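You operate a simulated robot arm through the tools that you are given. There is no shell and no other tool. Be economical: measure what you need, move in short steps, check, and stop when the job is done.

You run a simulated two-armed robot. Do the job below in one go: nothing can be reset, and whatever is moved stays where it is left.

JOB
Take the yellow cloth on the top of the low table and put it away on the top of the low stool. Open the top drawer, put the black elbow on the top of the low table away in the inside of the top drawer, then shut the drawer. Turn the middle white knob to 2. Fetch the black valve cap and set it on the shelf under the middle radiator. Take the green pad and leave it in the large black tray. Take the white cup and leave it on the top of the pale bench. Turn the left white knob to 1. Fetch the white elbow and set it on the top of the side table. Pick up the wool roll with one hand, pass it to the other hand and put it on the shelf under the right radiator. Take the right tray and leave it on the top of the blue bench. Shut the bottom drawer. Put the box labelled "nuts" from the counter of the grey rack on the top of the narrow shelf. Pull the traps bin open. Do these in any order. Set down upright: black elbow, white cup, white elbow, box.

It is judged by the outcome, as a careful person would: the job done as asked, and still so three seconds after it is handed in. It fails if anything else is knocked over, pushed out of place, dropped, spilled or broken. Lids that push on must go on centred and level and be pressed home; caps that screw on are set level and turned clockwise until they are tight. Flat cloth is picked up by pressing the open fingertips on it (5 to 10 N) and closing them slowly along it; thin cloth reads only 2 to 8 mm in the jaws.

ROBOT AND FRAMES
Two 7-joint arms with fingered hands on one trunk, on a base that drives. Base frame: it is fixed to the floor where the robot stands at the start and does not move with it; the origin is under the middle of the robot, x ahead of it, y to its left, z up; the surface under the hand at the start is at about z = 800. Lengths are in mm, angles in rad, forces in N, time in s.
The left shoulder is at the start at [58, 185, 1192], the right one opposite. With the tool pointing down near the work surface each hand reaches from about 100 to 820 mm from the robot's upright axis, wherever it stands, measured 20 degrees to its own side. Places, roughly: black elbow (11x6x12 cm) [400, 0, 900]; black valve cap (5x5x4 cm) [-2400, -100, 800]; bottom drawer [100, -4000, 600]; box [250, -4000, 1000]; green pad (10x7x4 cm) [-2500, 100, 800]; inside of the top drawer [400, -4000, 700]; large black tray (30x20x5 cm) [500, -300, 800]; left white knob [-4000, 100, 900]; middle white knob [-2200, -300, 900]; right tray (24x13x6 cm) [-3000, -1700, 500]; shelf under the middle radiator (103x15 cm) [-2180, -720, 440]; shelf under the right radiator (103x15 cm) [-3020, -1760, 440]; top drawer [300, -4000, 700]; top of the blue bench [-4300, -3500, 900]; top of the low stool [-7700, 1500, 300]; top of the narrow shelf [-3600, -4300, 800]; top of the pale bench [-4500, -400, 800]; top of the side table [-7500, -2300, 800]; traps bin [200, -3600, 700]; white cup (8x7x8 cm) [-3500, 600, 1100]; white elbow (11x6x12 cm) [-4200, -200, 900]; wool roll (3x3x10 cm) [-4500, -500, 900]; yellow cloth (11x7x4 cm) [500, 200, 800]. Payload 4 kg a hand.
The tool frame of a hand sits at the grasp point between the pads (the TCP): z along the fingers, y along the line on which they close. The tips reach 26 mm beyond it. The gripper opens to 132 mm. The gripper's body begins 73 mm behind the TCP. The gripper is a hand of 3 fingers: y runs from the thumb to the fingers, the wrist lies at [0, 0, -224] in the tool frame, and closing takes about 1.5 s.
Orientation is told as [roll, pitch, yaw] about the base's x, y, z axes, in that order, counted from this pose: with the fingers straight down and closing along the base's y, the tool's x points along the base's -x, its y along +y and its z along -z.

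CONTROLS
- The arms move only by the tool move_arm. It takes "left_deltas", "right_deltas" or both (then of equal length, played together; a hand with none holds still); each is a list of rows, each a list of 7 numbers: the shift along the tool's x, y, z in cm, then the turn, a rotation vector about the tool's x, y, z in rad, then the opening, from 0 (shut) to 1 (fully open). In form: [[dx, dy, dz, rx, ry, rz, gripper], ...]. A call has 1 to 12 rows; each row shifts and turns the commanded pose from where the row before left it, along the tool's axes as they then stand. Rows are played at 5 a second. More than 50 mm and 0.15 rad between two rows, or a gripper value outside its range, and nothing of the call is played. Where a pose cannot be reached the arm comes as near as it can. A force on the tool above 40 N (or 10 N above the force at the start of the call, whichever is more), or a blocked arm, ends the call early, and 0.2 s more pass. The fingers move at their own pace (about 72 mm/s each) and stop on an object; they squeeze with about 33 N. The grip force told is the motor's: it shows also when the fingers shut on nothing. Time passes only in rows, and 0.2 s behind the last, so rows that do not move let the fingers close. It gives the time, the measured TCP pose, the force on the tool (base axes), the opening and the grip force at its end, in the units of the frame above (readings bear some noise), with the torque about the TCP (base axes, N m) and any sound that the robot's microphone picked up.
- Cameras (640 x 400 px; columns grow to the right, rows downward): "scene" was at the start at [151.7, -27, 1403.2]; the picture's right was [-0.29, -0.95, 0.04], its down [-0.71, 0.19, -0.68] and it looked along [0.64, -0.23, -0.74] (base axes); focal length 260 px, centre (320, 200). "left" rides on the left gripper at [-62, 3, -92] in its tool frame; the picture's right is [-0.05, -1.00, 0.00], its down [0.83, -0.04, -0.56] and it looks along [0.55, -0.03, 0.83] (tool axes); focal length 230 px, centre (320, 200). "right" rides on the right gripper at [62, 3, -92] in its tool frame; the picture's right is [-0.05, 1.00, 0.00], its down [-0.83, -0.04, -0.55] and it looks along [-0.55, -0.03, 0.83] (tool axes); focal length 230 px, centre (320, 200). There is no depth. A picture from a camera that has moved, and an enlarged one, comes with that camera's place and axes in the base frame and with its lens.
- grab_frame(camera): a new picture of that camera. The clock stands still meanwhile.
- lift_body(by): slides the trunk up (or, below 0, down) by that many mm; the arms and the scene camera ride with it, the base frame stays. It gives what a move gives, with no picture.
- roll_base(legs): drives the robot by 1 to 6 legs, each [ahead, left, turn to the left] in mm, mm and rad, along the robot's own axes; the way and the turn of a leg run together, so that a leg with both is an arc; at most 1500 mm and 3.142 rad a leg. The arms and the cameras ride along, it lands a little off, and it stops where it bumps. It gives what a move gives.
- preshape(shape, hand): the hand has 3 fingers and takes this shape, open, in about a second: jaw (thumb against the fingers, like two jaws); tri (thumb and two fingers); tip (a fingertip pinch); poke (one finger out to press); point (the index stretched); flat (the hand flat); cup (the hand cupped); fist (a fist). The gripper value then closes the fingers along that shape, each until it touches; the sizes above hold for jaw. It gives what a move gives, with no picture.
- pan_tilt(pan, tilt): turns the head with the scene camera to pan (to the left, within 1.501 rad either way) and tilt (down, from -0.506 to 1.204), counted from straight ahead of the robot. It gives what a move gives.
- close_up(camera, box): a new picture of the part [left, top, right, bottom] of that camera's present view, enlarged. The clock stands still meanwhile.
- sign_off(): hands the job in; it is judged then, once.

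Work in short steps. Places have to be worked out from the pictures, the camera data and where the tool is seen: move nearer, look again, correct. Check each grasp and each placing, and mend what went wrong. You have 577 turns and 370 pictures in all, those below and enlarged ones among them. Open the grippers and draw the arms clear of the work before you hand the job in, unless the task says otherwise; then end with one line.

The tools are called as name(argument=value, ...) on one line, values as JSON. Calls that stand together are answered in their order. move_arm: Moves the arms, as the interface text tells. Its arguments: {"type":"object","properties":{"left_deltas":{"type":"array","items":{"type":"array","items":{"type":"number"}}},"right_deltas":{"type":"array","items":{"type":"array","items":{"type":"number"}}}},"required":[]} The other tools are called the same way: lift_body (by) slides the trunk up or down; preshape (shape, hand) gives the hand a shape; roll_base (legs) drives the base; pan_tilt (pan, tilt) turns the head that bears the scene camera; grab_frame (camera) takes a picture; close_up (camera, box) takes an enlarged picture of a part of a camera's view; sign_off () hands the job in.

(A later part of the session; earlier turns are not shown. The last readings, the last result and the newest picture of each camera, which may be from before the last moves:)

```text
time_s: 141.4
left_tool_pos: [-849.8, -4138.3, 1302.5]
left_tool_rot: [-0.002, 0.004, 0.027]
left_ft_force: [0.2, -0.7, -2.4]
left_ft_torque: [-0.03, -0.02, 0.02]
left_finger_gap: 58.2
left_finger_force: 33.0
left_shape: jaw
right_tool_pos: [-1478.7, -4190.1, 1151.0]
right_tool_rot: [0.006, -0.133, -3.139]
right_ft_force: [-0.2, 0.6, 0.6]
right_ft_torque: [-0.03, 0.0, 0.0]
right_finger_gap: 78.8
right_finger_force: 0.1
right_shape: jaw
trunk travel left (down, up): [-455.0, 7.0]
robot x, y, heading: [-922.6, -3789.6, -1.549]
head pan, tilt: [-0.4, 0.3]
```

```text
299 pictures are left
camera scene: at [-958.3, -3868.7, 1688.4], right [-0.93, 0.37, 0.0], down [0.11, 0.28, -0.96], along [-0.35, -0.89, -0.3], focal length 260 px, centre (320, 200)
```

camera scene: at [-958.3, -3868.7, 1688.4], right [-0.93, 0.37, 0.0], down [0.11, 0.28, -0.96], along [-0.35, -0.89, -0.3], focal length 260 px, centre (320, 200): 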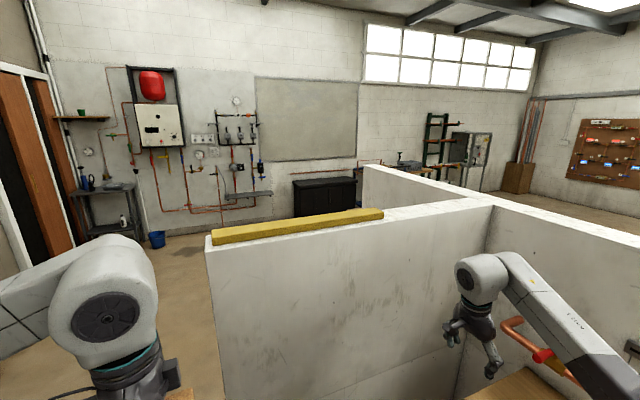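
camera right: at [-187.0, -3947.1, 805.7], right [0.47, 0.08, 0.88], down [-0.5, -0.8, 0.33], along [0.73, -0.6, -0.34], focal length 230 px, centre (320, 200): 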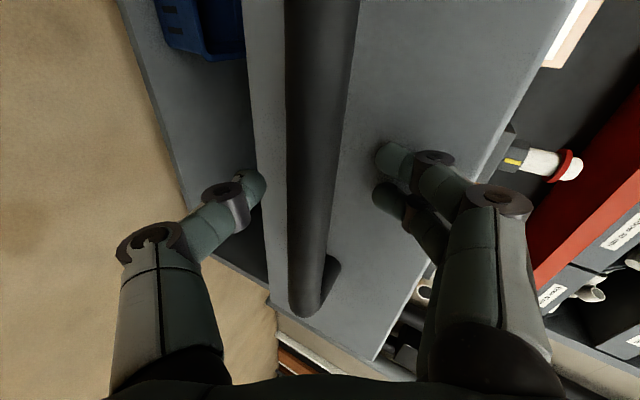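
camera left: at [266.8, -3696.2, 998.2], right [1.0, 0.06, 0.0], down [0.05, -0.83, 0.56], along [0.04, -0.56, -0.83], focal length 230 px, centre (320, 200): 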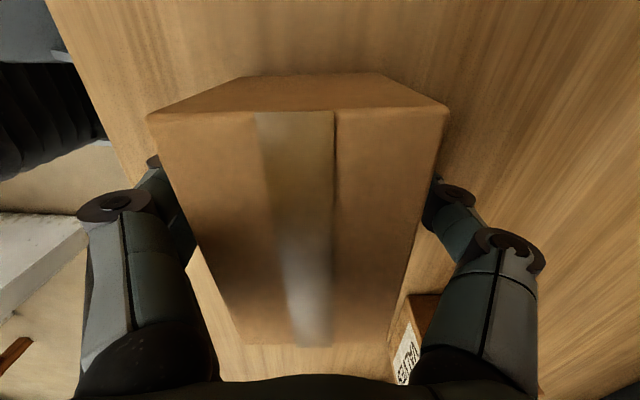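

The narrow shelf should lie beyond wall W3 (y≈-4090, x -1950…-3750), reached by going round the wall end at (-1960,-5515). First I pull the right hand in toward my middle.

move_arm(right_deltas=[[4.3, 0, 0, 0, 0, 0, 0.6], [4.3, 0, 0, 0, 0, 0, 0.6], [4.3, 0, 0, 0, 0, 0, 0.6], [4.3, 0, 0, 0, 0, 0, 0.6], [4.3, 0, 0, 0, 0, 0, 0.6], [4.3, 0, 0, 0, 0, 0, 0.6], [4.3, 0, 0, 0, 0, 0, 0.6]])

roll_base(legs=[[0, 480, -0.02]])

pan_tilt(pan=-0.2, tilt=0.6)

grab_frame(camera="scene")

```text
time_s: 143.0
left_tool_pos: [-850.7, -4138.9, 1302.4]
left_tool_rot: [-0.001, 0.004, 0.027]
left_ft_force: [-0.2, 0.4, -2.7]
left_ft_torque: [-0.01, 0.0, -0.01]
left_finger_gap: 58.3
left_finger_force: 33.4
left_shape: jaw
right_tool_pos: [-1305.1, -4191.1, 1026.2]
right_tool_rot: [0.009, -0.114, -3.119]
right_ft_force: [0.2, 0.2, 0.2]
right_ft_torque: [0.01, -0.01, -0.02]
right_finger_gap: 78.8
right_finger_force: 0.1
right_shape: jaw
right hand out of reach, approached as far as the arm can: row 1, 2, 3, 4, 5, 6, 7
trunk travel left (down, up): [-455.0, 7.0]
robot x, y, heading: [-926.3, -3791.4, -1.549]
head pan, tilt: [-0.4, 0.3]
```

```text
time_s: 145.8
left_tool_pos: [-378.3, -4135.3, 1301.6]
left_tool_rot: [-0.001, 0.004, 0.006]
left_ft_force: [-0.2, -0.1, -2.2]
left_ft_torque: [-0.03, 0.0, 0.02]
left_finger_gap: 58.0
left_finger_force: 32.7
left_shape: jaw
right_tool_pos: [-834.1, -4177.0, 1024.9]
right_tool_rot: [0.01, -0.113, 3.143]
right_ft_force: [-0.2, -0.5, -0.6]
right_ft_torque: [0.02, 0.01, -0.01]
right_finger_gap: 78.8
right_finger_force: 0.1
right_shape: jaw
trunk travel left (down, up): [-455.0, 7.0]
robot x, y, heading: [-442.9, -3784.8, -1.568]
head pan, tilt: [-0.4, 0.3]
```

```text
time_s: 146.6
left_tool_pos: [-376.7, -4132.8, 1302.2]
left_tool_rot: [-0.002, 0.006, 0.006]
left_ft_force: [0.4, 0.6, -3.0]
left_ft_torque: [-0.01, 0.01, 0.02]
left_finger_gap: 58.1
left_finger_force: 33.7
left_shape: jaw
right_tool_pos: [-832.7, -4177.8, 1026.7]
right_tool_rot: [0.01, -0.114, 3.14]
right_ft_force: [-0.1, 0.2, 0.6]
right_ft_torque: [0.01, 0.02, 0.01]
right_finger_gap: 78.7
right_finger_force: 0.1
right_shape: jaw
trunk travel left (down, up): [-455.0, 7.0]
robot x, y, heading: [-443.3, -3786.2, -1.575]
head pan, tilt: [-0.201, 0.6]
```

```text
298 pictures are left
camera scene: at [-459.8, -3862.6, 1661.0], right [-0.98, 0.2, 0.0], down [0.11, 0.55, -0.83], along [-0.16, -0.81, -0.56], focal length 260 px, centre (320, 200)
```

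scene: 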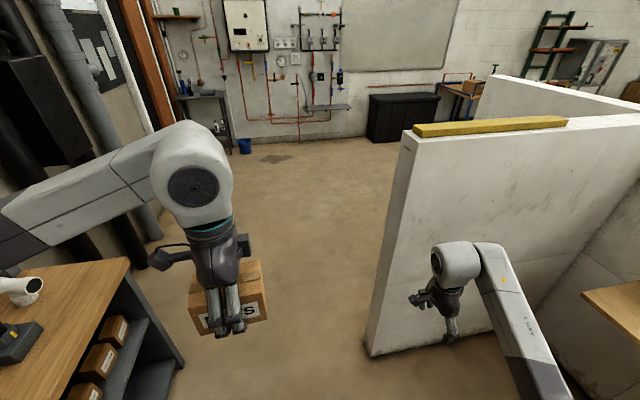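

The passage between the wall end (x≈-910) and rack corner (x≈120) is about 1 m wide. I un-yaw the right hand to a more compact rest pose and shift left 140 mm, then look.

move_arm(right_deltas=[[0, 0, 0, 0, 0, -0.145, 0.6], [0, 0, 0, 0, 0, -0.145, 0.6], [0, 0, 0, 0, 0, -0.145, 0.6], [0, 0, 0, 0, 0, -0.145, 0.6], [0, 0, 0, 0, 0, -0.145, 0.6], [0, 0, 0, 0, 0, -0.145, 0.6], [0, 0, 0, 0, 0, -0.145, 0.6], [0, 0, 0, 0, 0, -0.145, 0.6], [0, 0, 0, 0, 0, -0.145, 0.6], [0, 0, 0, 0, 0, -0.145, 0.6], [0, 0, 0, 0, 0, -0.14, 0.6]])

move_arm(right_deltas=[[0, 3, 0, 0, 0, 0, 0.6], [0, 4, 0, 0, 0, 0, 0.6], [0, 4, 0, 0, 0, 0, 0.6], [0, 4, 0, 0, 0, 0, 0.6], [0, 0, 0, 0, 0, 0, 0.6]])

roll_base(legs=[[0, 130, 0.0]])

grab_frame(camera="scene")

```text
time_s: 149.0
left_tool_pos: [-377.0, -4135.1, 1301.7]
left_tool_rot: [0.0, 0.003, 0.003]
left_ft_force: [1.0, 0.4, -2.3]
left_ft_torque: [-0.04, -0.03, 0.01]
left_finger_gap: 58.2
left_finger_force: 33.2
left_shape: jaw
right_tool_pos: [-833.8, -4176.9, 1026.6]
right_tool_rot: [-0.116, -0.006, -1.548]
right_ft_force: [0.8, -0.2, -0.4]
right_ft_torque: [0.03, 0.01, -0.03]
right_finger_gap: 79.0
right_finger_force: 0.0
right_shape: jaw
trunk travel left (down, up): [-455.0, 7.0]
robot x, y, heading: [-443.1, -3784.5, -1.566]
head pan, tilt: [-0.201, 0.6]
```

```text
time_s: 150.2
left_tool_pos: [-377.7, -4134.1, 1302.6]
left_tool_rot: [-0.002, 0.004, 0.004]
left_ft_force: [-0.4, 0.4, -3.2]
left_ft_torque: [0.0, -0.01, -0.01]
left_finger_gap: 58.0
left_finger_force: 33.5
left_shape: jaw
right_tool_pos: [-683.0, -4172.0, 1007.0]
right_tool_rot: [-0.115, -0.009, -1.549]
right_ft_force: [1.3, 1.1, 0.2]
right_ft_torque: [0.03, -0.01, -0.03]
right_finger_gap: 78.9
right_finger_force: 0.1
right_shape: jaw
trunk travel left (down, up): [-455.0, 7.0]
robot x, y, heading: [-446.4, -3783.3, -1.568]
head pan, tilt: [-0.201, 0.6]
```

```text
time_s: 151.5
left_tool_pos: [-249.6, -4135.0, 1302.6]
left_tool_rot: [-0.001, 0.004, 0.001]
left_ft_force: [-1.0, 0.3, -3.2]
left_ft_torque: [0.0, -0.01, 0.0]
left_finger_gap: 58.3
left_finger_force: 32.6
left_shape: jaw
right_tool_pos: [-556.8, -4170.2, 1006.5]
right_tool_rot: [-0.112, -0.006, -1.554]
right_ft_force: [-0.1, -0.1, 0.5]
right_ft_torque: [-0.01, 0.0, 0.02]
right_finger_gap: 78.8
right_finger_force: 0.0
right_shape: jaw
trunk travel left (down, up): [-455.0, 7.0]
robot x, y, heading: [-315.0, -3782.2, -1.576]
head pan, tilt: [-0.201, 0.6]
```

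```text
297 pictures are left
camera scene: at [-333.4, -3862.4, 1660.8], right [-0.98, 0.2, 0.0], down [0.11, 0.55, -0.82], along [-0.16, -0.81, -0.57], focal length 260 px, centre (320, 200)
```

scene: 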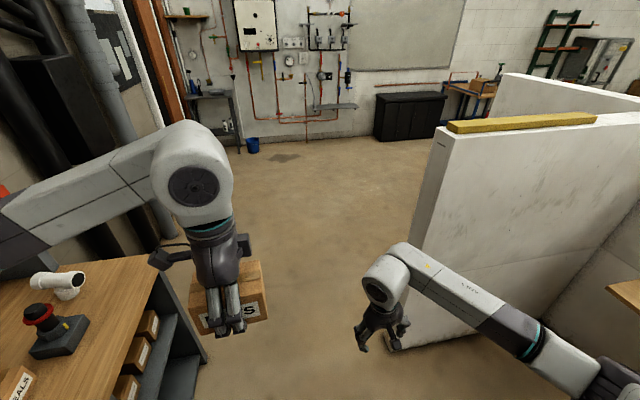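

The right elbow would pass ~8 cm from the wall end; I shift 80 mm more left and drive ahead along the passage.

roll_base(legs=[[0, 80, 0], [700, 0, 0.0]])

grab_frame(camera="scene")

```text
time_s: 156.0
left_tool_pos: [-159.9, -4821.8, 1303.0]
left_tool_rot: [-0.005, 0.005, 0.014]
left_ft_force: [-0.6, -0.5, -1.8]
left_ft_torque: [-0.01, 0.03, 0.02]
left_finger_gap: 58.5
left_finger_force: 33.0
left_shape: jaw
right_tool_pos: [-465.3, -4862.8, 1008.6]
right_tool_rot: [-0.115, -0.009, -1.542]
right_ft_force: [0.2, -0.1, -0.4]
right_ft_torque: [0.01, 0.02, 0.05]
right_finger_gap: 78.8
right_finger_force: 0.1
right_shape: jaw
trunk travel left (down, up): [-455.0, 7.0]
robot x, y, heading: [-230.3, -4472.1, -1.56]
head pan, tilt: [-0.201, 0.6]
```

```text
296 pictures are left
camera scene: at [-246.4, -4550.1, 1661.0], right [-0.98, 0.19, 0.0], down [0.11, 0.55, -0.83], along [-0.15, -0.81, -0.56], focal length 260 px, centre (320, 200)
```

scene: 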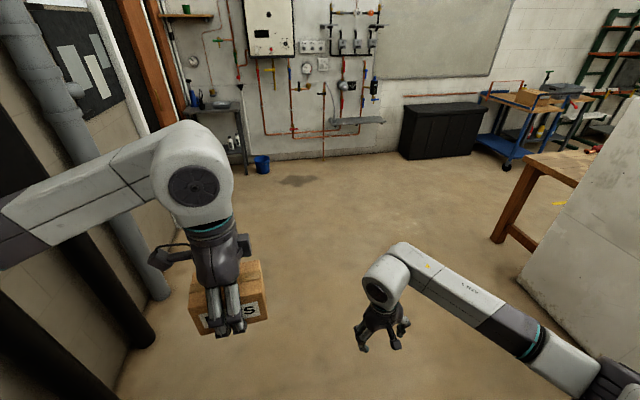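

Passed the wall. I drive on 850 mm and turn right to face -x, then look.

roll_base(legs=[[850, 0, 0], [0, 0, -1.57]])

pan_tilt(pan=-0.2, tilt=0.4)

grab_frame(camera="scene")

```text
time_s: 164.3
left_tool_pos: [-561.6, -5422.6, 1302.1]
left_tool_rot: [-0.002, 0.005, -1.506]
left_ft_force: [0.4, -0.3, -2.8]
left_ft_torque: [-0.01, 0.01, 0.03]
left_finger_gap: 57.9
left_finger_force: 32.2
left_shape: jaw
right_tool_pos: [-616.1, -5119.3, 1007.6]
right_tool_rot: [-0.113, -0.007, -3.062]
right_ft_force: [0.5, 0.9, 1.7]
right_ft_torque: [-0.03, 0.03, 0.02]
right_finger_gap: 78.5
right_finger_force: 0.1
right_shape: jaw
trunk travel left (down, up): [-455.0, 7.0]
robot x, y, heading: [-221.0, -5335.1, -3.08]
head pan, tilt: [-0.201, 0.6]
```

```text
time_s: 165.0
left_tool_pos: [-562.5, -5422.3, 1303.6]
left_tool_rot: [-0.002, 0.004, -1.506]
left_ft_force: [-1.1, 0.1, -3.0]
left_ft_torque: [0.0, 0.01, 0.01]
left_finger_gap: 57.8
left_finger_force: 33.2
left_shape: jaw
right_tool_pos: [-617.3, -5118.7, 1007.6]
right_tool_rot: [-0.114, -0.004, -3.063]
right_ft_force: [0.1, 0.2, 0.1]
right_ft_torque: [0.0, 0.0, 0.02]
right_finger_gap: 78.7
right_finger_force: 0.0
right_shape: jaw
trunk travel left (down, up): [-455.0, 7.0]
robot x, y, heading: [-215.7, -5336.2, -3.082]
head pan, tilt: [-0.201, 0.4]
```

```text
295 pictures are left
camera scene: at [-298.3, -5323.0, 1679.0], right [0.14, 0.99, 0.0], down [0.39, -0.05, -0.92], along [-0.91, 0.13, -0.39], focal length 260 px, centre (320, 200)
```

scene: 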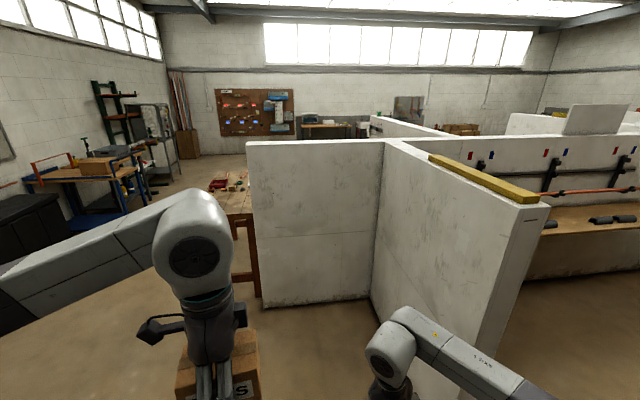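

Wall end W2 is at about (-2040,-5630), with a wooden table just behind it to y≈-5900. I strafe left to y≈-6450 and advance 2.6 m along -x.

roll_base(legs=[[0, 1100, -0.06], [1300, 0, 0], [1300, 0, 0]])

pan_tilt(pan=-0.7, tilt=0.4)

grab_frame(camera="scene")

```text
time_s: 182.9
left_tool_pos: [-3125.5, -6489.9, 1303.0]
left_tool_rot: [-0.001, 0.001, -1.588]
left_ft_force: [0.6, 0.3, -2.3]
left_ft_torque: [0.01, 0.04, 0.02]
left_finger_gap: 57.8
left_finger_force: 33.5
left_shape: jaw
right_tool_pos: [-3155.7, -6182.9, 1008.0]
right_tool_rot: [-0.115, -0.005, 3.139]
right_ft_force: [-0.2, -0.5, 0.3]
right_ft_torque: [0.03, 0.02, 0.03]
right_finger_gap: 78.9
right_finger_force: 0.1
right_shape: jaw
trunk travel left (down, up): [-455.0, 7.0]
robot x, y, heading: [-2773.5, -6432.0, 3.12]
head pan, tilt: [-0.201, 0.4]
```

```text
time_s: 183.8
left_tool_pos: [-3124.8, -6489.1, 1302.3]
left_tool_rot: [-0.001, 0.003, -1.586]
left_ft_force: [0.4, 0.0, -0.9]
left_ft_torque: [0.0, 0.0, 0.0]
left_finger_gap: 57.8
left_finger_force: 33.1
left_shape: jaw
right_tool_pos: [-3154.3, -6182.9, 1007.6]
right_tool_rot: [-0.116, -0.005, 3.137]
right_ft_force: [-0.4, -0.4, -1.1]
right_ft_torque: [-0.01, -0.01, 0.01]
right_finger_gap: 78.7
right_finger_force: 0.0
right_shape: jaw
trunk travel left (down, up): [-455.0, 7.0]
robot x, y, heading: [-2775.1, -6433.5, 3.122]
head pan, tilt: [-0.7, 0.4]
```

```text
294 pictures are left
camera scene: at [-2833.4, -6371.8, 1679.1], right [0.66, 0.75, 0.0], down [0.29, -0.26, -0.92], along [-0.69, 0.61, -0.39], focal length 260 px, centre (320, 200)
```

scene: 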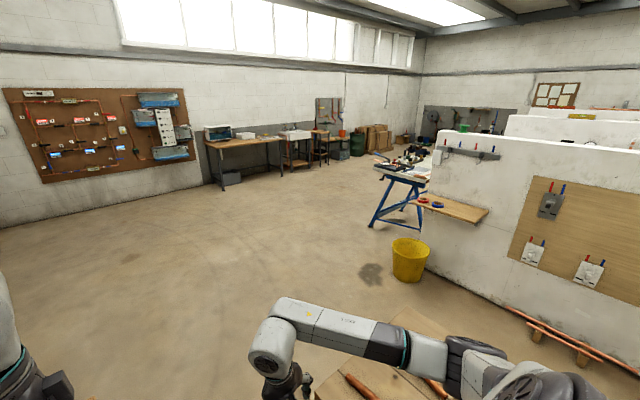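

I see the narrow shelf on the wall at ~[-3579,-4300,800] (red/blue items at its left end), with a yellow bucket below its left end; a table with copper pipes is to my right (edge x≈-3250). I drive on to x≈-3880, turn to face +y and go up to y≈-5150.

roll_base(legs=[[1100, 0, 0], [0, 0, -1.55], [1200, 0, 0]])

pan_tilt(pan=-0.2, tilt=0.55)

grab_frame(camera="scene")

```text
time_s: 198.9
left_tool_pos: [-3917.4, -4842.9, 1302.2]
left_tool_rot: [-0.001, 0.004, 3.129]
left_ft_force: [-0.2, 0.7, -2.0]
left_ft_torque: [0.03, 0.01, -0.03]
left_finger_gap: 57.6
left_finger_force: 32.9
left_shape: jaw
right_tool_pos: [-3611.1, -4811.1, 1008.6]
right_tool_rot: [-0.116, -0.006, 1.575]
right_ft_force: [0.2, -0.3, 0.7]
right_ft_torque: [0.0, 0.02, 0.02]
right_finger_gap: 78.9
right_finger_force: 0.0
right_shape: jaw
trunk travel left (down, up): [-455.0, 7.0]
robot x, y, heading: [-3855.4, -5199.3, 1.556]
head pan, tilt: [-0.7, 0.4]
```

```text
time_s: 199.9
left_tool_pos: [-3917.4, -4842.8, 1303.5]
left_tool_rot: [-0.003, 0.002, 3.13]
left_ft_force: [-0.6, 0.9, -2.9]
left_ft_torque: [-0.03, 0.01, 0.0]
left_finger_gap: 57.6
left_finger_force: 32.6
left_shape: jaw
right_tool_pos: [-3609.8, -4811.2, 1007.2]
right_tool_rot: [-0.115, -0.006, 1.575]
right_ft_force: [0.2, -0.1, -0.2]
right_ft_torque: [0.01, 0.0, 0.04]
right_finger_gap: 78.6
right_finger_force: 0.1
right_shape: jaw
trunk travel left (down, up): [-455.0, 7.0]
robot x, y, heading: [-3857.7, -5193.6, 1.556]
head pan, tilt: [-0.201, 0.55]
```

```text
293 pictures are left
camera scene: at [-3837.1, -5117.8, 1665.4], right [0.98, -0.21, 0.0], down [-0.11, -0.51, -0.85], along [0.18, 0.83, -0.52], focal length 260 px, centre (320, 200)
```

scene: 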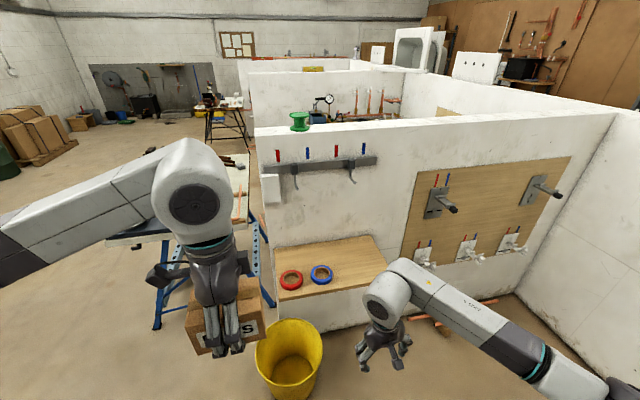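

The shelf spans x≈-3850…-3360, y≈-4424…-4130; its right half is free. I plan the box at ~[-3490,-4305]. Drive ahead 150, right 435, and lower the trunk 230.

roll_base(legs=[[150, 0, 0.014], [0, -435, 0]])

lift_body(by=-230)

grab_frame(camera="scene")

```text
time_s: 203.5
left_tool_pos: [-3482.1, -4692.1, 1302.6]
left_tool_rot: [-0.002, 0.004, 3.14]
left_ft_force: [0.7, 0.5, -2.1]
left_ft_torque: [-0.01, -0.04, -0.02]
left_finger_gap: 57.3
left_finger_force: 33.3
left_shape: jaw
right_tool_pos: [-3177.8, -4657.9, 1007.4]
right_tool_rot: [-0.115, -0.005, 1.583]
right_ft_force: [0.0, -0.5, -0.6]
right_ft_torque: [0.0, -0.01, -0.01]
right_finger_gap: 78.7
right_finger_force: 0.1
right_shape: jaw
trunk travel left (down, up): [-455.0, 7.0]
robot x, y, heading: [-3417.3, -5042.6, 1.569]
head pan, tilt: [-0.201, 0.55]
```

```text
time_s: 205.9
left_tool_pos: [-3482.2, -4692.1, 1073.3]
left_tool_rot: [-0.004, 0.003, 3.14]
left_ft_force: [-0.1, 0.1, -2.3]
left_ft_torque: [-0.01, 0.0, -0.01]
left_finger_gap: 57.5
left_finger_force: 32.3
left_shape: jaw
right_tool_pos: [-3175.1, -4657.7, 778.4]
right_tool_rot: [-0.115, -0.006, 1.583]
right_ft_force: [0.4, 0.2, 0.5]
right_ft_torque: [-0.02, 0.01, 0.02]
right_finger_gap: 78.7
right_finger_force: 0.1
right_shape: jaw
trunk travel left (down, up): [-225.0, 237.0]
robot x, y, heading: [-3418.5, -5042.1, 1.563]
head pan, tilt: [-0.201, 0.55]
```

```text
292 pictures are left
camera scene: at [-3398.3, -4886.1, 1414.5], right [0.98, -0.2, 0.03], down [-0.11, -0.63, -0.77], along [0.17, 0.75, -0.64], focal length 260 px, centre (320, 200)
```

scene: 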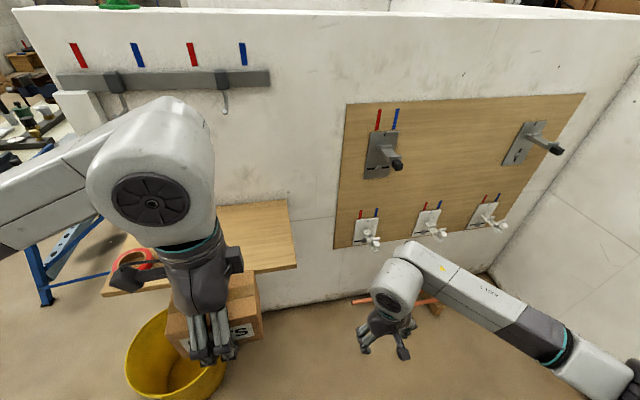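

The shelf's right end is at x≈-3356, y -4430…-4147, z≈800. I drive ahead 100 mm and extend the box over the shelf, still high.

roll_base(legs=[[100, 0, 0]])

move_arm(left_deltas=[[0, -4.2, 2, 0, 0, 0, 0], [0, -4.2, 2, 0, 0, 0, 0], [0, -4.2, 2, 0, 0, 0, 0], [0, -4.2, 2, 0, 0, 0, 0], [0, -4.2, 2, 0, 0, 0, 0], [0, -4.2, 0, 0, 0, 0, 0], [0, -4.2, 0, 0, 0, 0, 0]])

grab_frame(camera="scene")

grab_frame(camera="left")

```text
time_s: 207.1
left_tool_pos: [-3481.7, -4591.3, 1073.7]
left_tool_rot: [-0.001, 0.003, 3.14]
left_ft_force: [-0.3, 0.5, -2.3]
left_ft_torque: [-0.04, -0.02, 0.01]
left_finger_gap: 57.6
left_finger_force: 33.0
left_shape: jaw
right_tool_pos: [-3175.5, -4555.5, 777.9]
right_tool_rot: [-0.115, -0.007, 1.584]
right_ft_force: [-0.6, -0.6, -0.7]
right_ft_torque: [-0.01, 0.0, -0.03]
right_finger_gap: 78.7
right_finger_force: 0.0
right_shape: jaw
trunk travel left (down, up): [-225.0, 237.0]
robot x, y, heading: [-3421.4, -4939.9, 1.567]
head pan, tilt: [-0.201, 0.55]
```

```text
time_s: 208.7
left_tool_pos: [-3481.2, -4295.4, 970.9]
left_tool_rot: [0.001, 0.004, 3.139]
left_ft_force: [-0.7, -0.5, -1.9]
left_ft_torque: [0.0, -0.02, -0.04]
left_finger_gap: 57.6
left_finger_force: 32.7
left_shape: jaw
right_tool_pos: [-3176.1, -4555.4, 777.5]
right_tool_rot: [-0.118, -0.006, 1.585]
right_ft_force: [0.4, 0.6, 0.2]
right_ft_torque: [-0.01, 0.01, 0.0]
right_finger_gap: 78.6
right_finger_force: 0.0
right_shape: jaw
trunk travel left (down, up): [-225.0, 237.0]
robot x, y, heading: [-3416.8, -4943.1, 1.566]
head pan, tilt: [-0.201, 0.55]
```

```text
291 pictures are left
camera scene: at [-3397.3, -4782.7, 1414.2], right [0.98, -0.2, 0.03], down [-0.11, -0.63, -0.77], along [0.17, 0.75, -0.64], focal length 260 px, centre (320, 200)
```

scene: 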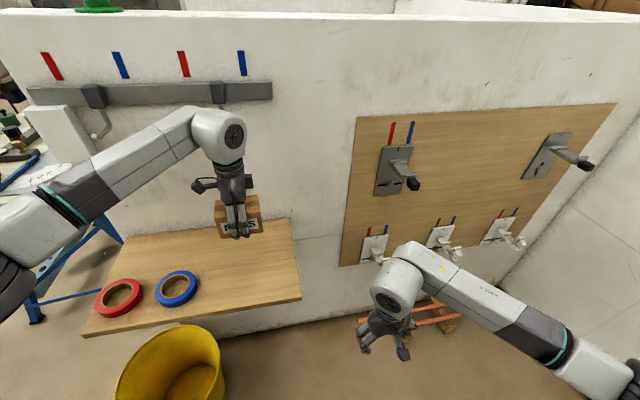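

```text
290 pictures are left
camera left: at [-3542.5, -4298.7, 1062.5], right [-0.05, 1.0, 0.0], down [0.83, 0.04, 0.56], along [0.56, 0.03, -0.83], focal length 230 px, centre (320, 200)
```

left: 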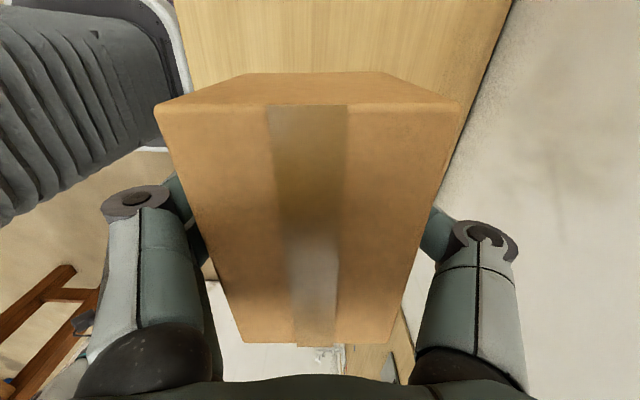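

Well placed, a bit near the wall; I come 2.5 cm toward me and lower to just above the shelf.

move_arm(left_deltas=[[0, 2.5, 3, 0, 0, 0, 0], [0, 0, 4, 0, 0, 0, 0], [0, 0, 3.5, 0, 0, 0, 0]])

move_arm(left_deltas=[[0, 0, 0.5, 0, 0, 0, 0], [0, 0, 0.5, 0, 0, 0, 0], [0, 0, 0.5, 0, 0, 0, 0], [0, 0, 0.5, 0, 0, 0, 0], [0, 0, 0.5, 0, 0, 0, 0], [0, 0, 0.5, 0, 0, 0, 0], [0, 0, 0.5, 0, 0, 0, 0], [0, 0, 0.5, 0, 0, 0, 0]])

close_up(camera="scene", box=[80, 130, 340, 292])

```text
time_s: 209.5
left_tool_pos: [-3481.3, -4321.8, 864.7]
left_tool_rot: [-0.001, 0.003, 3.139]
left_ft_force: [-0.2, 0.3, -1.8]
left_ft_torque: [0.01, -0.02, -0.01]
left_finger_gap: 57.3
left_finger_force: 33.3
left_shape: jaw
right_tool_pos: [-3175.3, -4556.1, 777.9]
right_tool_rot: [-0.116, -0.005, 1.585]
right_ft_force: [0.4, -0.4, -0.1]
right_ft_torque: [0.0, -0.01, 0.02]
right_finger_gap: 78.9
right_finger_force: 0.1
right_shape: jaw
trunk travel left (down, up): [-225.0, 237.0]
robot x, y, heading: [-3418.0, -4943.4, 1.565]
head pan, tilt: [-0.201, 0.55]
```

```text
time_s: 211.3
left_tool_pos: [-3479.7, -4320.4, 827.3]
left_tool_rot: [-0.002, 0.003, 3.139]
left_ft_force: [-0.3, 0.3, -2.2]
left_ft_torque: [0.02, -0.01, 0.0]
left_finger_gap: 57.4
left_finger_force: 32.7
left_shape: jaw
right_tool_pos: [-3176.0, -4556.0, 777.5]
right_tool_rot: [-0.115, -0.005, 1.585]
right_ft_force: [0.3, -0.1, 0.2]
right_ft_torque: [0.0, 0.0, 0.01]
right_finger_gap: 78.6
right_finger_force: 0.1
right_shape: jaw
trunk travel left (down, up): [-225.0, 237.0]
robot x, y, heading: [-3419.5, -4942.1, 1.564]
head pan, tilt: [-0.201, 0.55]
```

```text
2.46 times, centred on (210, 211) of scene
camera zoom: at [-3397.9, -4783.6, 1414.4], right [0.98, -0.2, 0.03], down [-0.11, -0.63, -0.77], along [0.17, 0.75, -0.64], focal length 641 px, centre (591, 173)
```

zoom: 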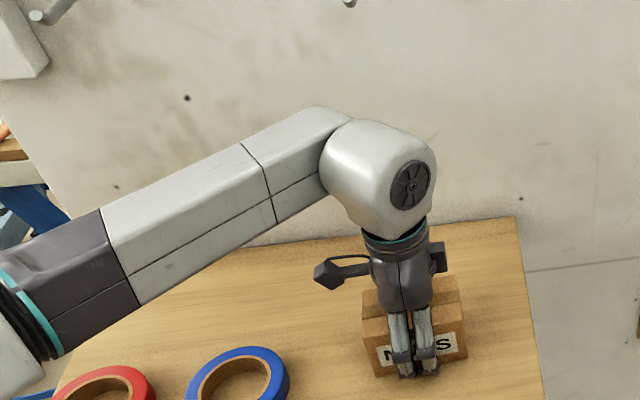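

Close to the surface; I continue in small rows until contact.

move_arm(left_deltas=[[0, 0, 0.4, 0, 0, 0, 0], [0, 0, 0.4, 0, 0, 0, 0], [0, 0, 0.4, 0, 0, 0, 0], [0, 0, 0.4, 0, 0, 0, 0], [0, 0, 0.4, 0, 0, 0, 0], [0, 0, 0.4, 0, 0, 0, 0], [0, 0, 0.4, 0, 0, 0, 0]])

```text
time_s: 212.1
left_tool_pos: [-3479.2, -4319.9, 826.0]
left_tool_rot: [-0.007, 0.01, 3.141]
left_ft_force: [-5.0, -8.6, 23.1]
left_ft_torque: [-1.09, 0.23, -0.16]
left_finger_gap: 57.9
left_finger_force: 32.9
left_shape: jaw
right_tool_pos: [-3176.1, -4556.9, 779.7]
right_tool_rot: [-0.115, -0.007, 1.587]
right_ft_force: [0.0, -0.1, -1.0]
right_ft_torque: [-0.04, -0.03, 0.0]
right_finger_gap: 78.8
right_finger_force: 0.0
right_shape: jaw
trunk travel left (down, up): [-225.0, 237.0]
robot x, y, heading: [-3418.6, -4944.1, 1.566]
head pan, tilt: [-0.201, 0.55]
stopped in row 3 (left hand): the force on the tool passed its limit at 44 N (the readings are from after the stop); the commanded pose is now the measured one
```

Down. I ease up 2 mm, open and rise.

move_arm(left_deltas=[[0, 0, -0.2, 0, 0, 0, 0], [0, 0, 0, 0, 0, 0, 0.65], [0, 0, 0, 0, 0, 0, 0.65], [0, 0, 0, 0, 0, 0, 0.65], [0, 0, -3, 0, 0, 0, 0.65], [0, 0, -4.5, 0, 0, 0, 0.65], [0, 0, -4.5, 0, 0, 0, 0.65], [0, 0, -4.5, 0, 0, 0, 0.65], [0, 0, -4.5, 0, 0, 0, 0.65]])

close_up(camera="scene", box=[80, 130, 340, 292])

```text
time_s: 214.1
left_tool_pos: [-3483.4, -4320.5, 1035.9]
left_tool_rot: [-0.007, 0.007, 3.142]
left_ft_force: [-0.3, 0.6, -0.5]
left_ft_torque: [0.02, -0.02, -0.01]
left_finger_gap: 85.5
left_finger_force: 0.0
left_shape: jaw
right_tool_pos: [-3175.9, -4555.2, 777.4]
right_tool_rot: [-0.114, -0.007, 1.585]
right_ft_force: [-0.1, 0.5, 0.0]
right_ft_torque: [0.01, -0.01, 0.01]
right_finger_gap: 78.8
right_finger_force: 0.0
right_shape: jaw
trunk travel left (down, up): [-225.0, 237.0]
robot x, y, heading: [-3414.9, -4941.7, 1.567]
head pan, tilt: [-0.201, 0.55]
```

```text
2.46 times, centred on (210, 211) of scene
camera zoom: at [-3397.9, -4784.8, 1414.6], right [0.98, -0.2, 0.03], down [-0.11, -0.63, -0.77], along [0.17, 0.75, -0.64], focal length 641 px, centre (591, 173)
```

zoom: 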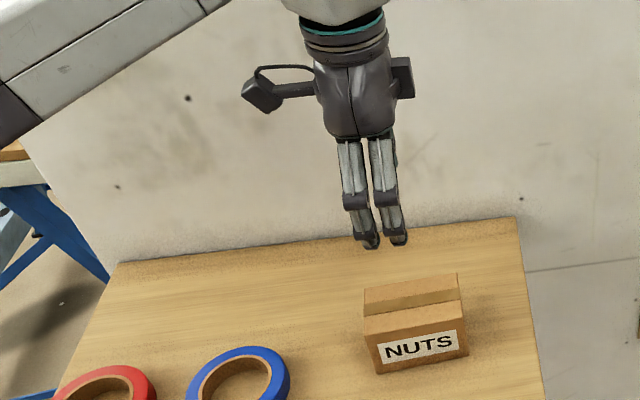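

The box stands well on the shelf. I retract the left hand, raise the right one, and move out to the left to look for a way north.

move_arm(left_deltas=[[0, 4.5, 0, 0, 0, 0, 0.65], [0, 4.5, 0, 0, 0, 0, 0.65], [0, 4.5, 0, 0, 0, 0, 0.65], [0, 4.5, 0, 0, 0, 0, 0.65], [0, 4.5, 0, 0, 0, 0, 0.65], [0, 4.5, 0, 0, 0, 0, 0.65], [0, 4.5, 0, 0, 0, 0, 0.65]], right_deltas=[[0, 0, -4.5, 0, 0, 0, 0.65], [0, 0, -4.5, 0, 0, 0, 0.65], [0, 0, -4.5, 0, 0, 0, 0.65], [0, 0, -4.5, 0, 0, 0, 0.65], [0, 0, -4.5, 0, 0, 0, 0.65], [0, 0, 0, 0, 0, 0, 0.65], [0, 0, 0, 0, 0, 0, 0.65]])

roll_base(legs=[[-150, 0, 0], [0, 1250, 0]])

lift_body(by=200)

pan_tilt(pan=-0.1, tilt=0.4)

grab_frame(camera="scene")

```text
time_s: 215.7
left_tool_pos: [-3482.7, -4638.9, 1033.2]
left_tool_rot: [-0.007, 0.009, 3.141]
left_ft_force: [0.4, -0.1, 0.5]
left_ft_torque: [-0.02, 0.0, -0.03]
left_finger_gap: 85.4
left_finger_force: 0.1
left_shape: jaw
right_tool_pos: [-3202.4, -4559.4, 1000.7]
right_tool_rot: [-0.115, -0.005, 1.587]
right_ft_force: [1.0, 0.2, -0.5]
right_ft_torque: [0.02, -0.01, -0.02]
right_finger_gap: 85.4
right_finger_force: 0.2
right_shape: jaw
trunk travel left (down, up): [-225.0, 237.0]
robot x, y, heading: [-3415.8, -4938.8, 1.566]
head pan, tilt: [-0.201, 0.55]
```

```text
time_s: 222.9
left_tool_pos: [-4719.8, -4781.0, 1032.1]
left_tool_rot: [-0.008, 0.01, -3.137]
left_ft_force: [-0.4, 0.6, -1.6]
left_ft_torque: [-0.01, 0.03, 0.01]
left_finger_gap: 85.4
left_finger_force: 0.2
left_shape: jaw
right_tool_pos: [-4438.8, -4701.2, 1000.9]
right_tool_rot: [-0.115, -0.006, 1.592]
right_ft_force: [-0.2, 0.2, 0.4]
right_ft_torque: [0.0, -0.02, 0.03]
right_finger_gap: 85.8
right_finger_force: 0.1
right_shape: jaw
trunk travel left (down, up): [-225.0, 237.0]
robot x, y, heading: [-4652.8, -5085.5, 1.573]
head pan, tilt: [-0.201, 0.55]
```

```text
time_s: 225.1
left_tool_pos: [-4719.5, -4781.7, 1232.2]
left_tool_rot: [-0.008, 0.008, -3.137]
left_ft_force: [1.1, 0.4, 0.7]
left_ft_torque: [0.01, 0.0, -0.02]
left_finger_gap: 85.5
left_finger_force: 0.0
left_shape: jaw
right_tool_pos: [-4439.4, -4701.0, 1200.6]
right_tool_rot: [-0.115, -0.006, 1.592]
right_ft_force: [-0.2, 0.5, 0.3]
right_ft_torque: [0.01, -0.01, -0.01]
right_finger_gap: 85.3
right_finger_force: 0.1
right_shape: jaw
trunk travel left (down, up): [-425.0, 37.0]
robot x, y, heading: [-4654.5, -5088.2, 1.574]
head pan, tilt: [-0.201, 0.55]
```

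```text
time_s: 225.8
left_tool_pos: [-4719.6, -4782.1, 1231.9]
left_tool_rot: [-0.006, 0.008, -3.137]
left_ft_force: [-0.1, 0.3, 0.0]
left_ft_torque: [0.04, -0.02, 0.02]
left_finger_gap: 85.9
left_finger_force: 0.0
left_shape: jaw
right_tool_pos: [-4439.9, -4701.2, 1200.9]
right_tool_rot: [-0.115, -0.003, 1.591]
right_ft_force: [0.3, -1.0, -0.4]
right_ft_torque: [-0.04, 0.01, 0.01]
right_finger_gap: 85.5
right_finger_force: 0.1
right_shape: jaw
trunk travel left (down, up): [-425.0, 37.0]
robot x, y, heading: [-4650.8, -5087.5, 1.57]
head pan, tilt: [-0.099, 0.4]
```

```text
287 pictures are left
camera scene: at [-4642.8, -5002.6, 1649.3], right [1.0, -0.1, 0.0], down [-0.04, -0.39, -0.92], along [0.09, 0.91, -0.39], focal length 260 px, centre (320, 200)
```

scene: 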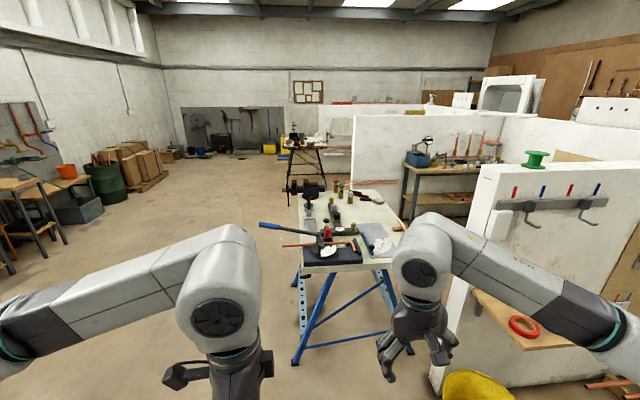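

The blue bench (x≈-4680…-4100, y≈-4050…-3050) is ahead with tools on it; the next wall ends near (-3970,-1970). I pass left of the bench, to (-5400,-2300), and look.

roll_base(legs=[[0, 750, 0], [1400, 0, 0], [1400, 0, 0]])

pan_tilt(pan=-0.5, tilt=0.4)

grab_frame(camera="scene")

pan_tilt(pan=-1.5, tilt=0.4)

grab_frame(camera="scene")

```text
time_s: 243.1
left_tool_pos: [-5600.9, -1992.7, 1232.4]
left_tool_rot: [-0.006, 0.008, -3.089]
left_ft_force: [0.5, 0.7, 0.2]
left_ft_torque: [-0.04, -0.01, -0.02]
left_finger_gap: 85.6
left_finger_force: 0.0
left_shape: jaw
right_tool_pos: [-5324.7, -1899.5, 1200.8]
right_tool_rot: [-0.115, -0.005, 1.636]
right_ft_force: [0.0, -0.3, 0.2]
right_ft_torque: [0.0, -0.02, -0.06]
right_finger_gap: 85.4
right_finger_force: 0.1
right_shape: jaw
trunk travel left (down, up): [-425.0, 37.0]
robot x, y, heading: [-5520.0, -2294.2, 1.614]
head pan, tilt: [-0.099, 0.4]
```

```text
time_s: 243.9
left_tool_pos: [-5601.4, -1991.5, 1233.6]
left_tool_rot: [-0.005, 0.011, -3.092]
left_ft_force: [-0.6, 0.2, 1.2]
left_ft_torque: [0.02, -0.01, 0.0]
left_finger_gap: 85.7
left_finger_force: 0.1
left_shape: jaw
right_tool_pos: [-5326.4, -1898.0, 1200.7]
right_tool_rot: [-0.115, -0.004, 1.637]
right_ft_force: [0.5, 0.7, 0.2]
right_ft_torque: [0.0, -0.01, -0.02]
right_finger_gap: 85.6
right_finger_force: 0.1
right_shape: jaw
trunk travel left (down, up): [-425.0, 37.0]
robot x, y, heading: [-5516.4, -2292.5, 1.613]
head pan, tilt: [-0.499, 0.4]
```

```text
286 pictures are left
camera scene: at [-5479.2, -2218.0, 1649.4], right [0.9, -0.44, 0.0], down [-0.17, -0.35, -0.92], along [0.4, 0.83, -0.39], focal length 260 px, centre (320, 200)
```

scene: 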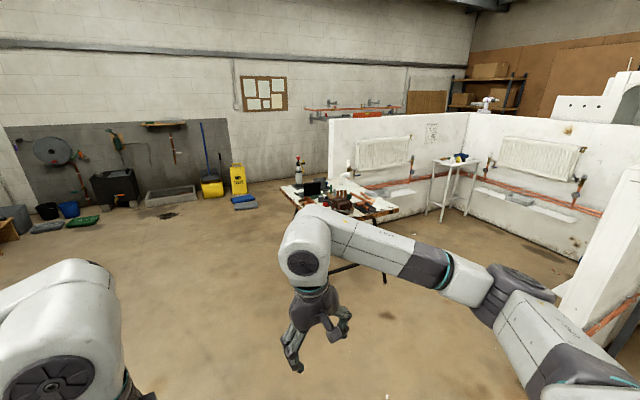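

```text
time_s: 245.2
left_tool_pos: [-5601.0, -1991.2, 1233.9]
left_tool_rot: [-0.007, 0.011, -3.092]
left_ft_force: [-0.3, -0.1, 0.2]
left_ft_torque: [-0.02, 0.01, 0.0]
left_finger_gap: 85.4
left_finger_force: 0.0
left_shape: jaw
right_tool_pos: [-5324.3, -1898.6, 1200.0]
right_tool_rot: [-0.116, -0.005, 1.636]
right_ft_force: [-1.4, 0.1, 0.0]
right_ft_torque: [0.01, 0.0, -0.03]
right_finger_gap: 85.6
right_finger_force: 0.2
right_shape: jaw
trunk travel left (down, up): [-425.0, 37.0]
robot x, y, heading: [-5520.6, -2294.1, 1.616]
head pan, tilt: [-1.499, 0.4]
```

```text
285 pictures are left
camera scene: at [-5427.6, -2290.5, 1649.7], right [0.12, -0.99, 0.0], down [-0.39, -0.05, -0.92], along [0.91, 0.11, -0.39], focal length 260 px, centre (320, 200)
```

scene: 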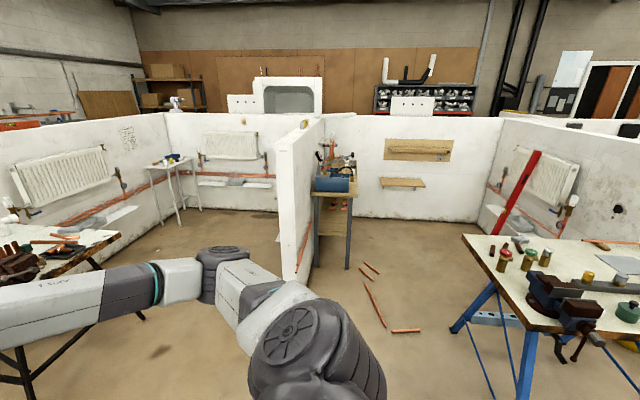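

The bay beyond holds the radiators: the right one should be on the near partition's far face (partition end x≈-3600, y≈-1850); the pale bench is at the left with its corner near (-4140,-865). I turn to face +x, and enter the bay along y≈-1250.

roll_base(legs=[[0, 0, -1.614], [0, 1040, 0], [1250, 0, 0]])

pan_tilt(pan=-0.3, tilt=0.4)

grab_frame(camera="scene")

```text
time_s: 260.4
left_tool_pos: [-3989.6, -1164.4, 1233.9]
left_tool_rot: [-0.006, 0.01, 1.589]
left_ft_force: [0.0, 0.6, 0.0]
left_ft_torque: [-0.02, 0.02, 0.0]
left_finger_gap: 85.4
left_finger_force: 0.0
left_shape: jaw
right_tool_pos: [-3905.3, -1445.4, 1201.1]
right_tool_rot: [-0.115, -0.007, 0.034]
right_ft_force: [-1.0, 0.3, 0.2]
right_ft_torque: [-0.02, 0.0, -0.02]
right_finger_gap: 85.1
right_finger_force: 0.0
right_shape: jaw
trunk travel left (down, up): [-425.0, 37.0]
robot x, y, heading: [-4290.7, -1233.6, 0.014]
head pan, tilt: [-1.499, 0.4]
```

```text
time_s: 261.8
left_tool_pos: [-3988.6, -1165.8, 1232.2]
left_tool_rot: [-0.007, 0.01, 1.589]
left_ft_force: [-0.2, 0.4, -0.2]
left_ft_torque: [0.04, -0.01, -0.02]
left_finger_gap: 85.5
left_finger_force: 0.1
left_shape: jaw
right_tool_pos: [-3906.1, -1446.2, 1200.1]
right_tool_rot: [-0.116, -0.006, 0.034]
right_ft_force: [0.4, -0.1, 0.3]
right_ft_torque: [0.0, 0.01, 0.03]
right_finger_gap: 85.6
right_finger_force: 0.0
right_shape: jaw
trunk travel left (down, up): [-425.0, 37.0]
robot x, y, heading: [-4294.2, -1235.5, 0.01]
head pan, tilt: [-0.3, 0.4]
```

```text
284 pictures are left
camera scene: at [-4211.1, -1264.5, 1649.4], right [-0.28, -0.96, 0.0], down [-0.38, 0.11, -0.92], along [0.88, -0.26, -0.39], focal length 260 px, centre (320, 200)
```

scene: 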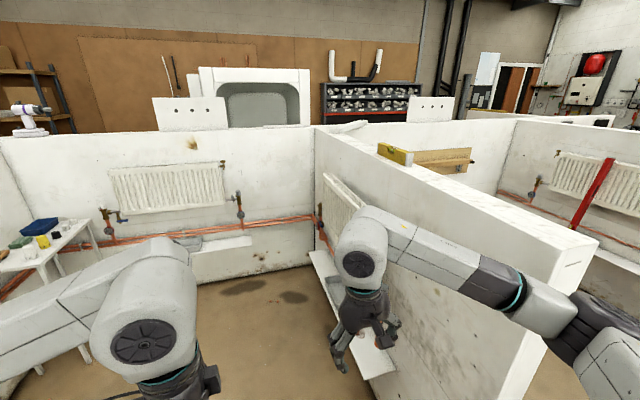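

The right elbow is near the partition's end, so I turn to face -y here (swinging away from it), back off north 110 mm, and enter the bay sideways.

roll_base(legs=[[0, 0, -1.58], [-110, 0, 0], [0, 650, 0]])

pan_tilt(pan=0.3, tilt=0.7)

grab_frame(camera="scene")

```text
time_s: 270.0
left_tool_pos: [-3593.1, -1449.7, 1232.4]
left_tool_rot: [-0.007, 0.008, -0.026]
left_ft_force: [0.5, 0.1, 0.2]
left_ft_torque: [0.0, -0.01, -0.01]
left_finger_gap: 85.6
left_finger_force: 0.0
left_shape: jaw
right_tool_pos: [-3876.3, -1521.4, 1200.9]
right_tool_rot: [-0.114, -0.005, -1.581]
right_ft_force: [-0.5, -0.1, -0.1]
right_ft_torque: [-0.01, -0.01, -0.01]
right_finger_gap: 85.3
right_finger_force: 0.0
right_shape: jaw
trunk travel left (down, up): [-425.0, 37.0]
robot x, y, heading: [-3652.4, -1143.2, -1.598]
head pan, tilt: [-0.3, 0.4]
```

```text
time_s: 271.0
left_tool_pos: [-3592.1, -1449.0, 1232.4]
left_tool_rot: [-0.007, 0.007, -0.024]
left_ft_force: [1.1, 0.1, 0.0]
left_ft_torque: [0.02, 0.0, 0.03]
left_finger_gap: 85.6
left_finger_force: 0.0
left_shape: jaw
right_tool_pos: [-3876.1, -1519.8, 1200.7]
right_tool_rot: [-0.117, -0.006, -1.58]
right_ft_force: [-0.5, 0.5, -0.2]
right_ft_torque: [0.05, 0.01, -0.01]
right_finger_gap: 85.1
right_finger_force: 0.1
right_shape: jaw
trunk travel left (down, up): [-425.0, 37.0]
robot x, y, heading: [-3651.8, -1143.0, -1.601]
head pan, tilt: [0.3, 0.7]
```

```text
283 pictures are left
camera scene: at [-3627.1, -1218.6, 1622.6], right [-0.96, -0.27, 0.0], down [-0.17, 0.62, -0.76], along [0.2, -0.73, -0.65], focal length 260 px, centre (320, 200)
```

scene: 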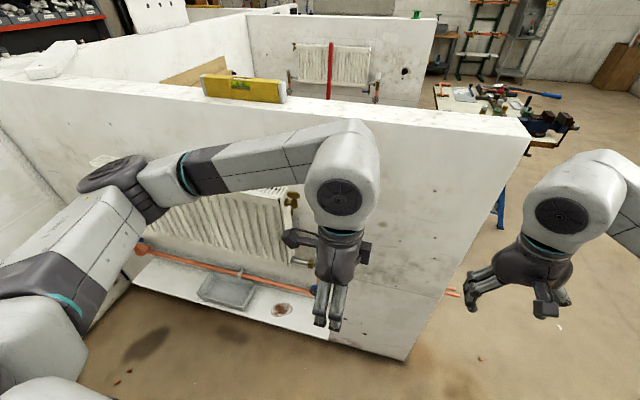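

The grey tray sits on the low shelf at ~[-3018,-1728,480]. I strafe to x≈-3050, lower the trunk 330 mm and look down at it.

roll_base(legs=[[0, 600, 0.03], [-120, 0, 0]])

lift_body(by=-350)

pan_tilt(pan=0.0, tilt=0.5)

grab_frame(camera="scene")

```text
time_s: 275.2
left_tool_pos: [-2985.7, -1338.1, 1231.6]
left_tool_rot: [-0.005, 0.009, 0.011]
left_ft_force: [-0.3, 0.2, 0.0]
left_ft_torque: [0.04, -0.04, 0.0]
left_finger_gap: 85.6
left_finger_force: 0.1
left_shape: jaw
right_tool_pos: [-3267.0, -1419.8, 1199.8]
right_tool_rot: [-0.115, -0.003, -1.546]
right_ft_force: [0.0, 0.3, 0.1]
right_ft_torque: [0.04, 0.03, -0.03]
right_finger_gap: 85.5
right_finger_force: 0.1
right_shape: jaw
trunk travel left (down, up): [-425.0, 37.0]
robot x, y, heading: [-3055.9, -1034.9, -1.565]
head pan, tilt: [0.3, 0.7]
```

```text
time_s: 278.7
left_tool_pos: [-2987.1, -1335.9, 882.9]
left_tool_rot: [-0.007, 0.01, 0.01]
left_ft_force: [1.0, 0.0, 0.3]
left_ft_torque: [0.0, -0.01, 0.01]
left_finger_gap: 85.5
left_finger_force: 0.0
left_shape: jaw
right_tool_pos: [-3268.2, -1418.0, 850.5]
right_tool_rot: [-0.116, -0.008, -1.545]
right_ft_force: [-0.3, 0.7, -0.1]
right_ft_torque: [0.03, 0.0, 0.04]
right_finger_gap: 85.3
right_finger_force: 0.0
right_shape: jaw
trunk travel left (down, up): [-75.0, 387.0]
robot x, y, heading: [-3055.1, -1029.5, -1.564]
head pan, tilt: [0.3, 0.7]
```

```text
time_s: 279.5
left_tool_pos: [-2987.1, -1336.6, 883.2]
left_tool_rot: [-0.008, 0.01, 0.01]
left_ft_force: [0.7, 0.3, -0.3]
left_ft_torque: [-0.01, 0.0, 0.01]
left_finger_gap: 85.6
left_finger_force: 0.1
left_shape: jaw
right_tool_pos: [-3266.0, -1417.9, 850.4]
right_tool_rot: [-0.114, -0.005, -1.548]
right_ft_force: [-0.1, 0.1, -0.3]
right_ft_torque: [0.02, 0.02, -0.02]
right_finger_gap: 85.3
right_finger_force: 0.0
right_shape: jaw
trunk travel left (down, up): [-75.0, 387.0]
robot x, y, heading: [-3055.5, -1031.8, -1.561]
head pan, tilt: [0.0, 0.499]
```

```text
282 pictures are left
camera scene: at [-3053.0, -1319.7, 1207.4], right [-1.0, -0.01, 0.0], down [-0.01, 0.77, -0.64], along [0.0, -0.64, -0.77], focal length 260 px, centre (320, 200)
```

scene: 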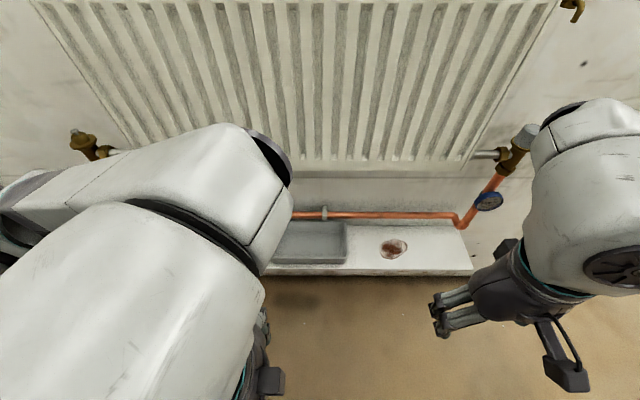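

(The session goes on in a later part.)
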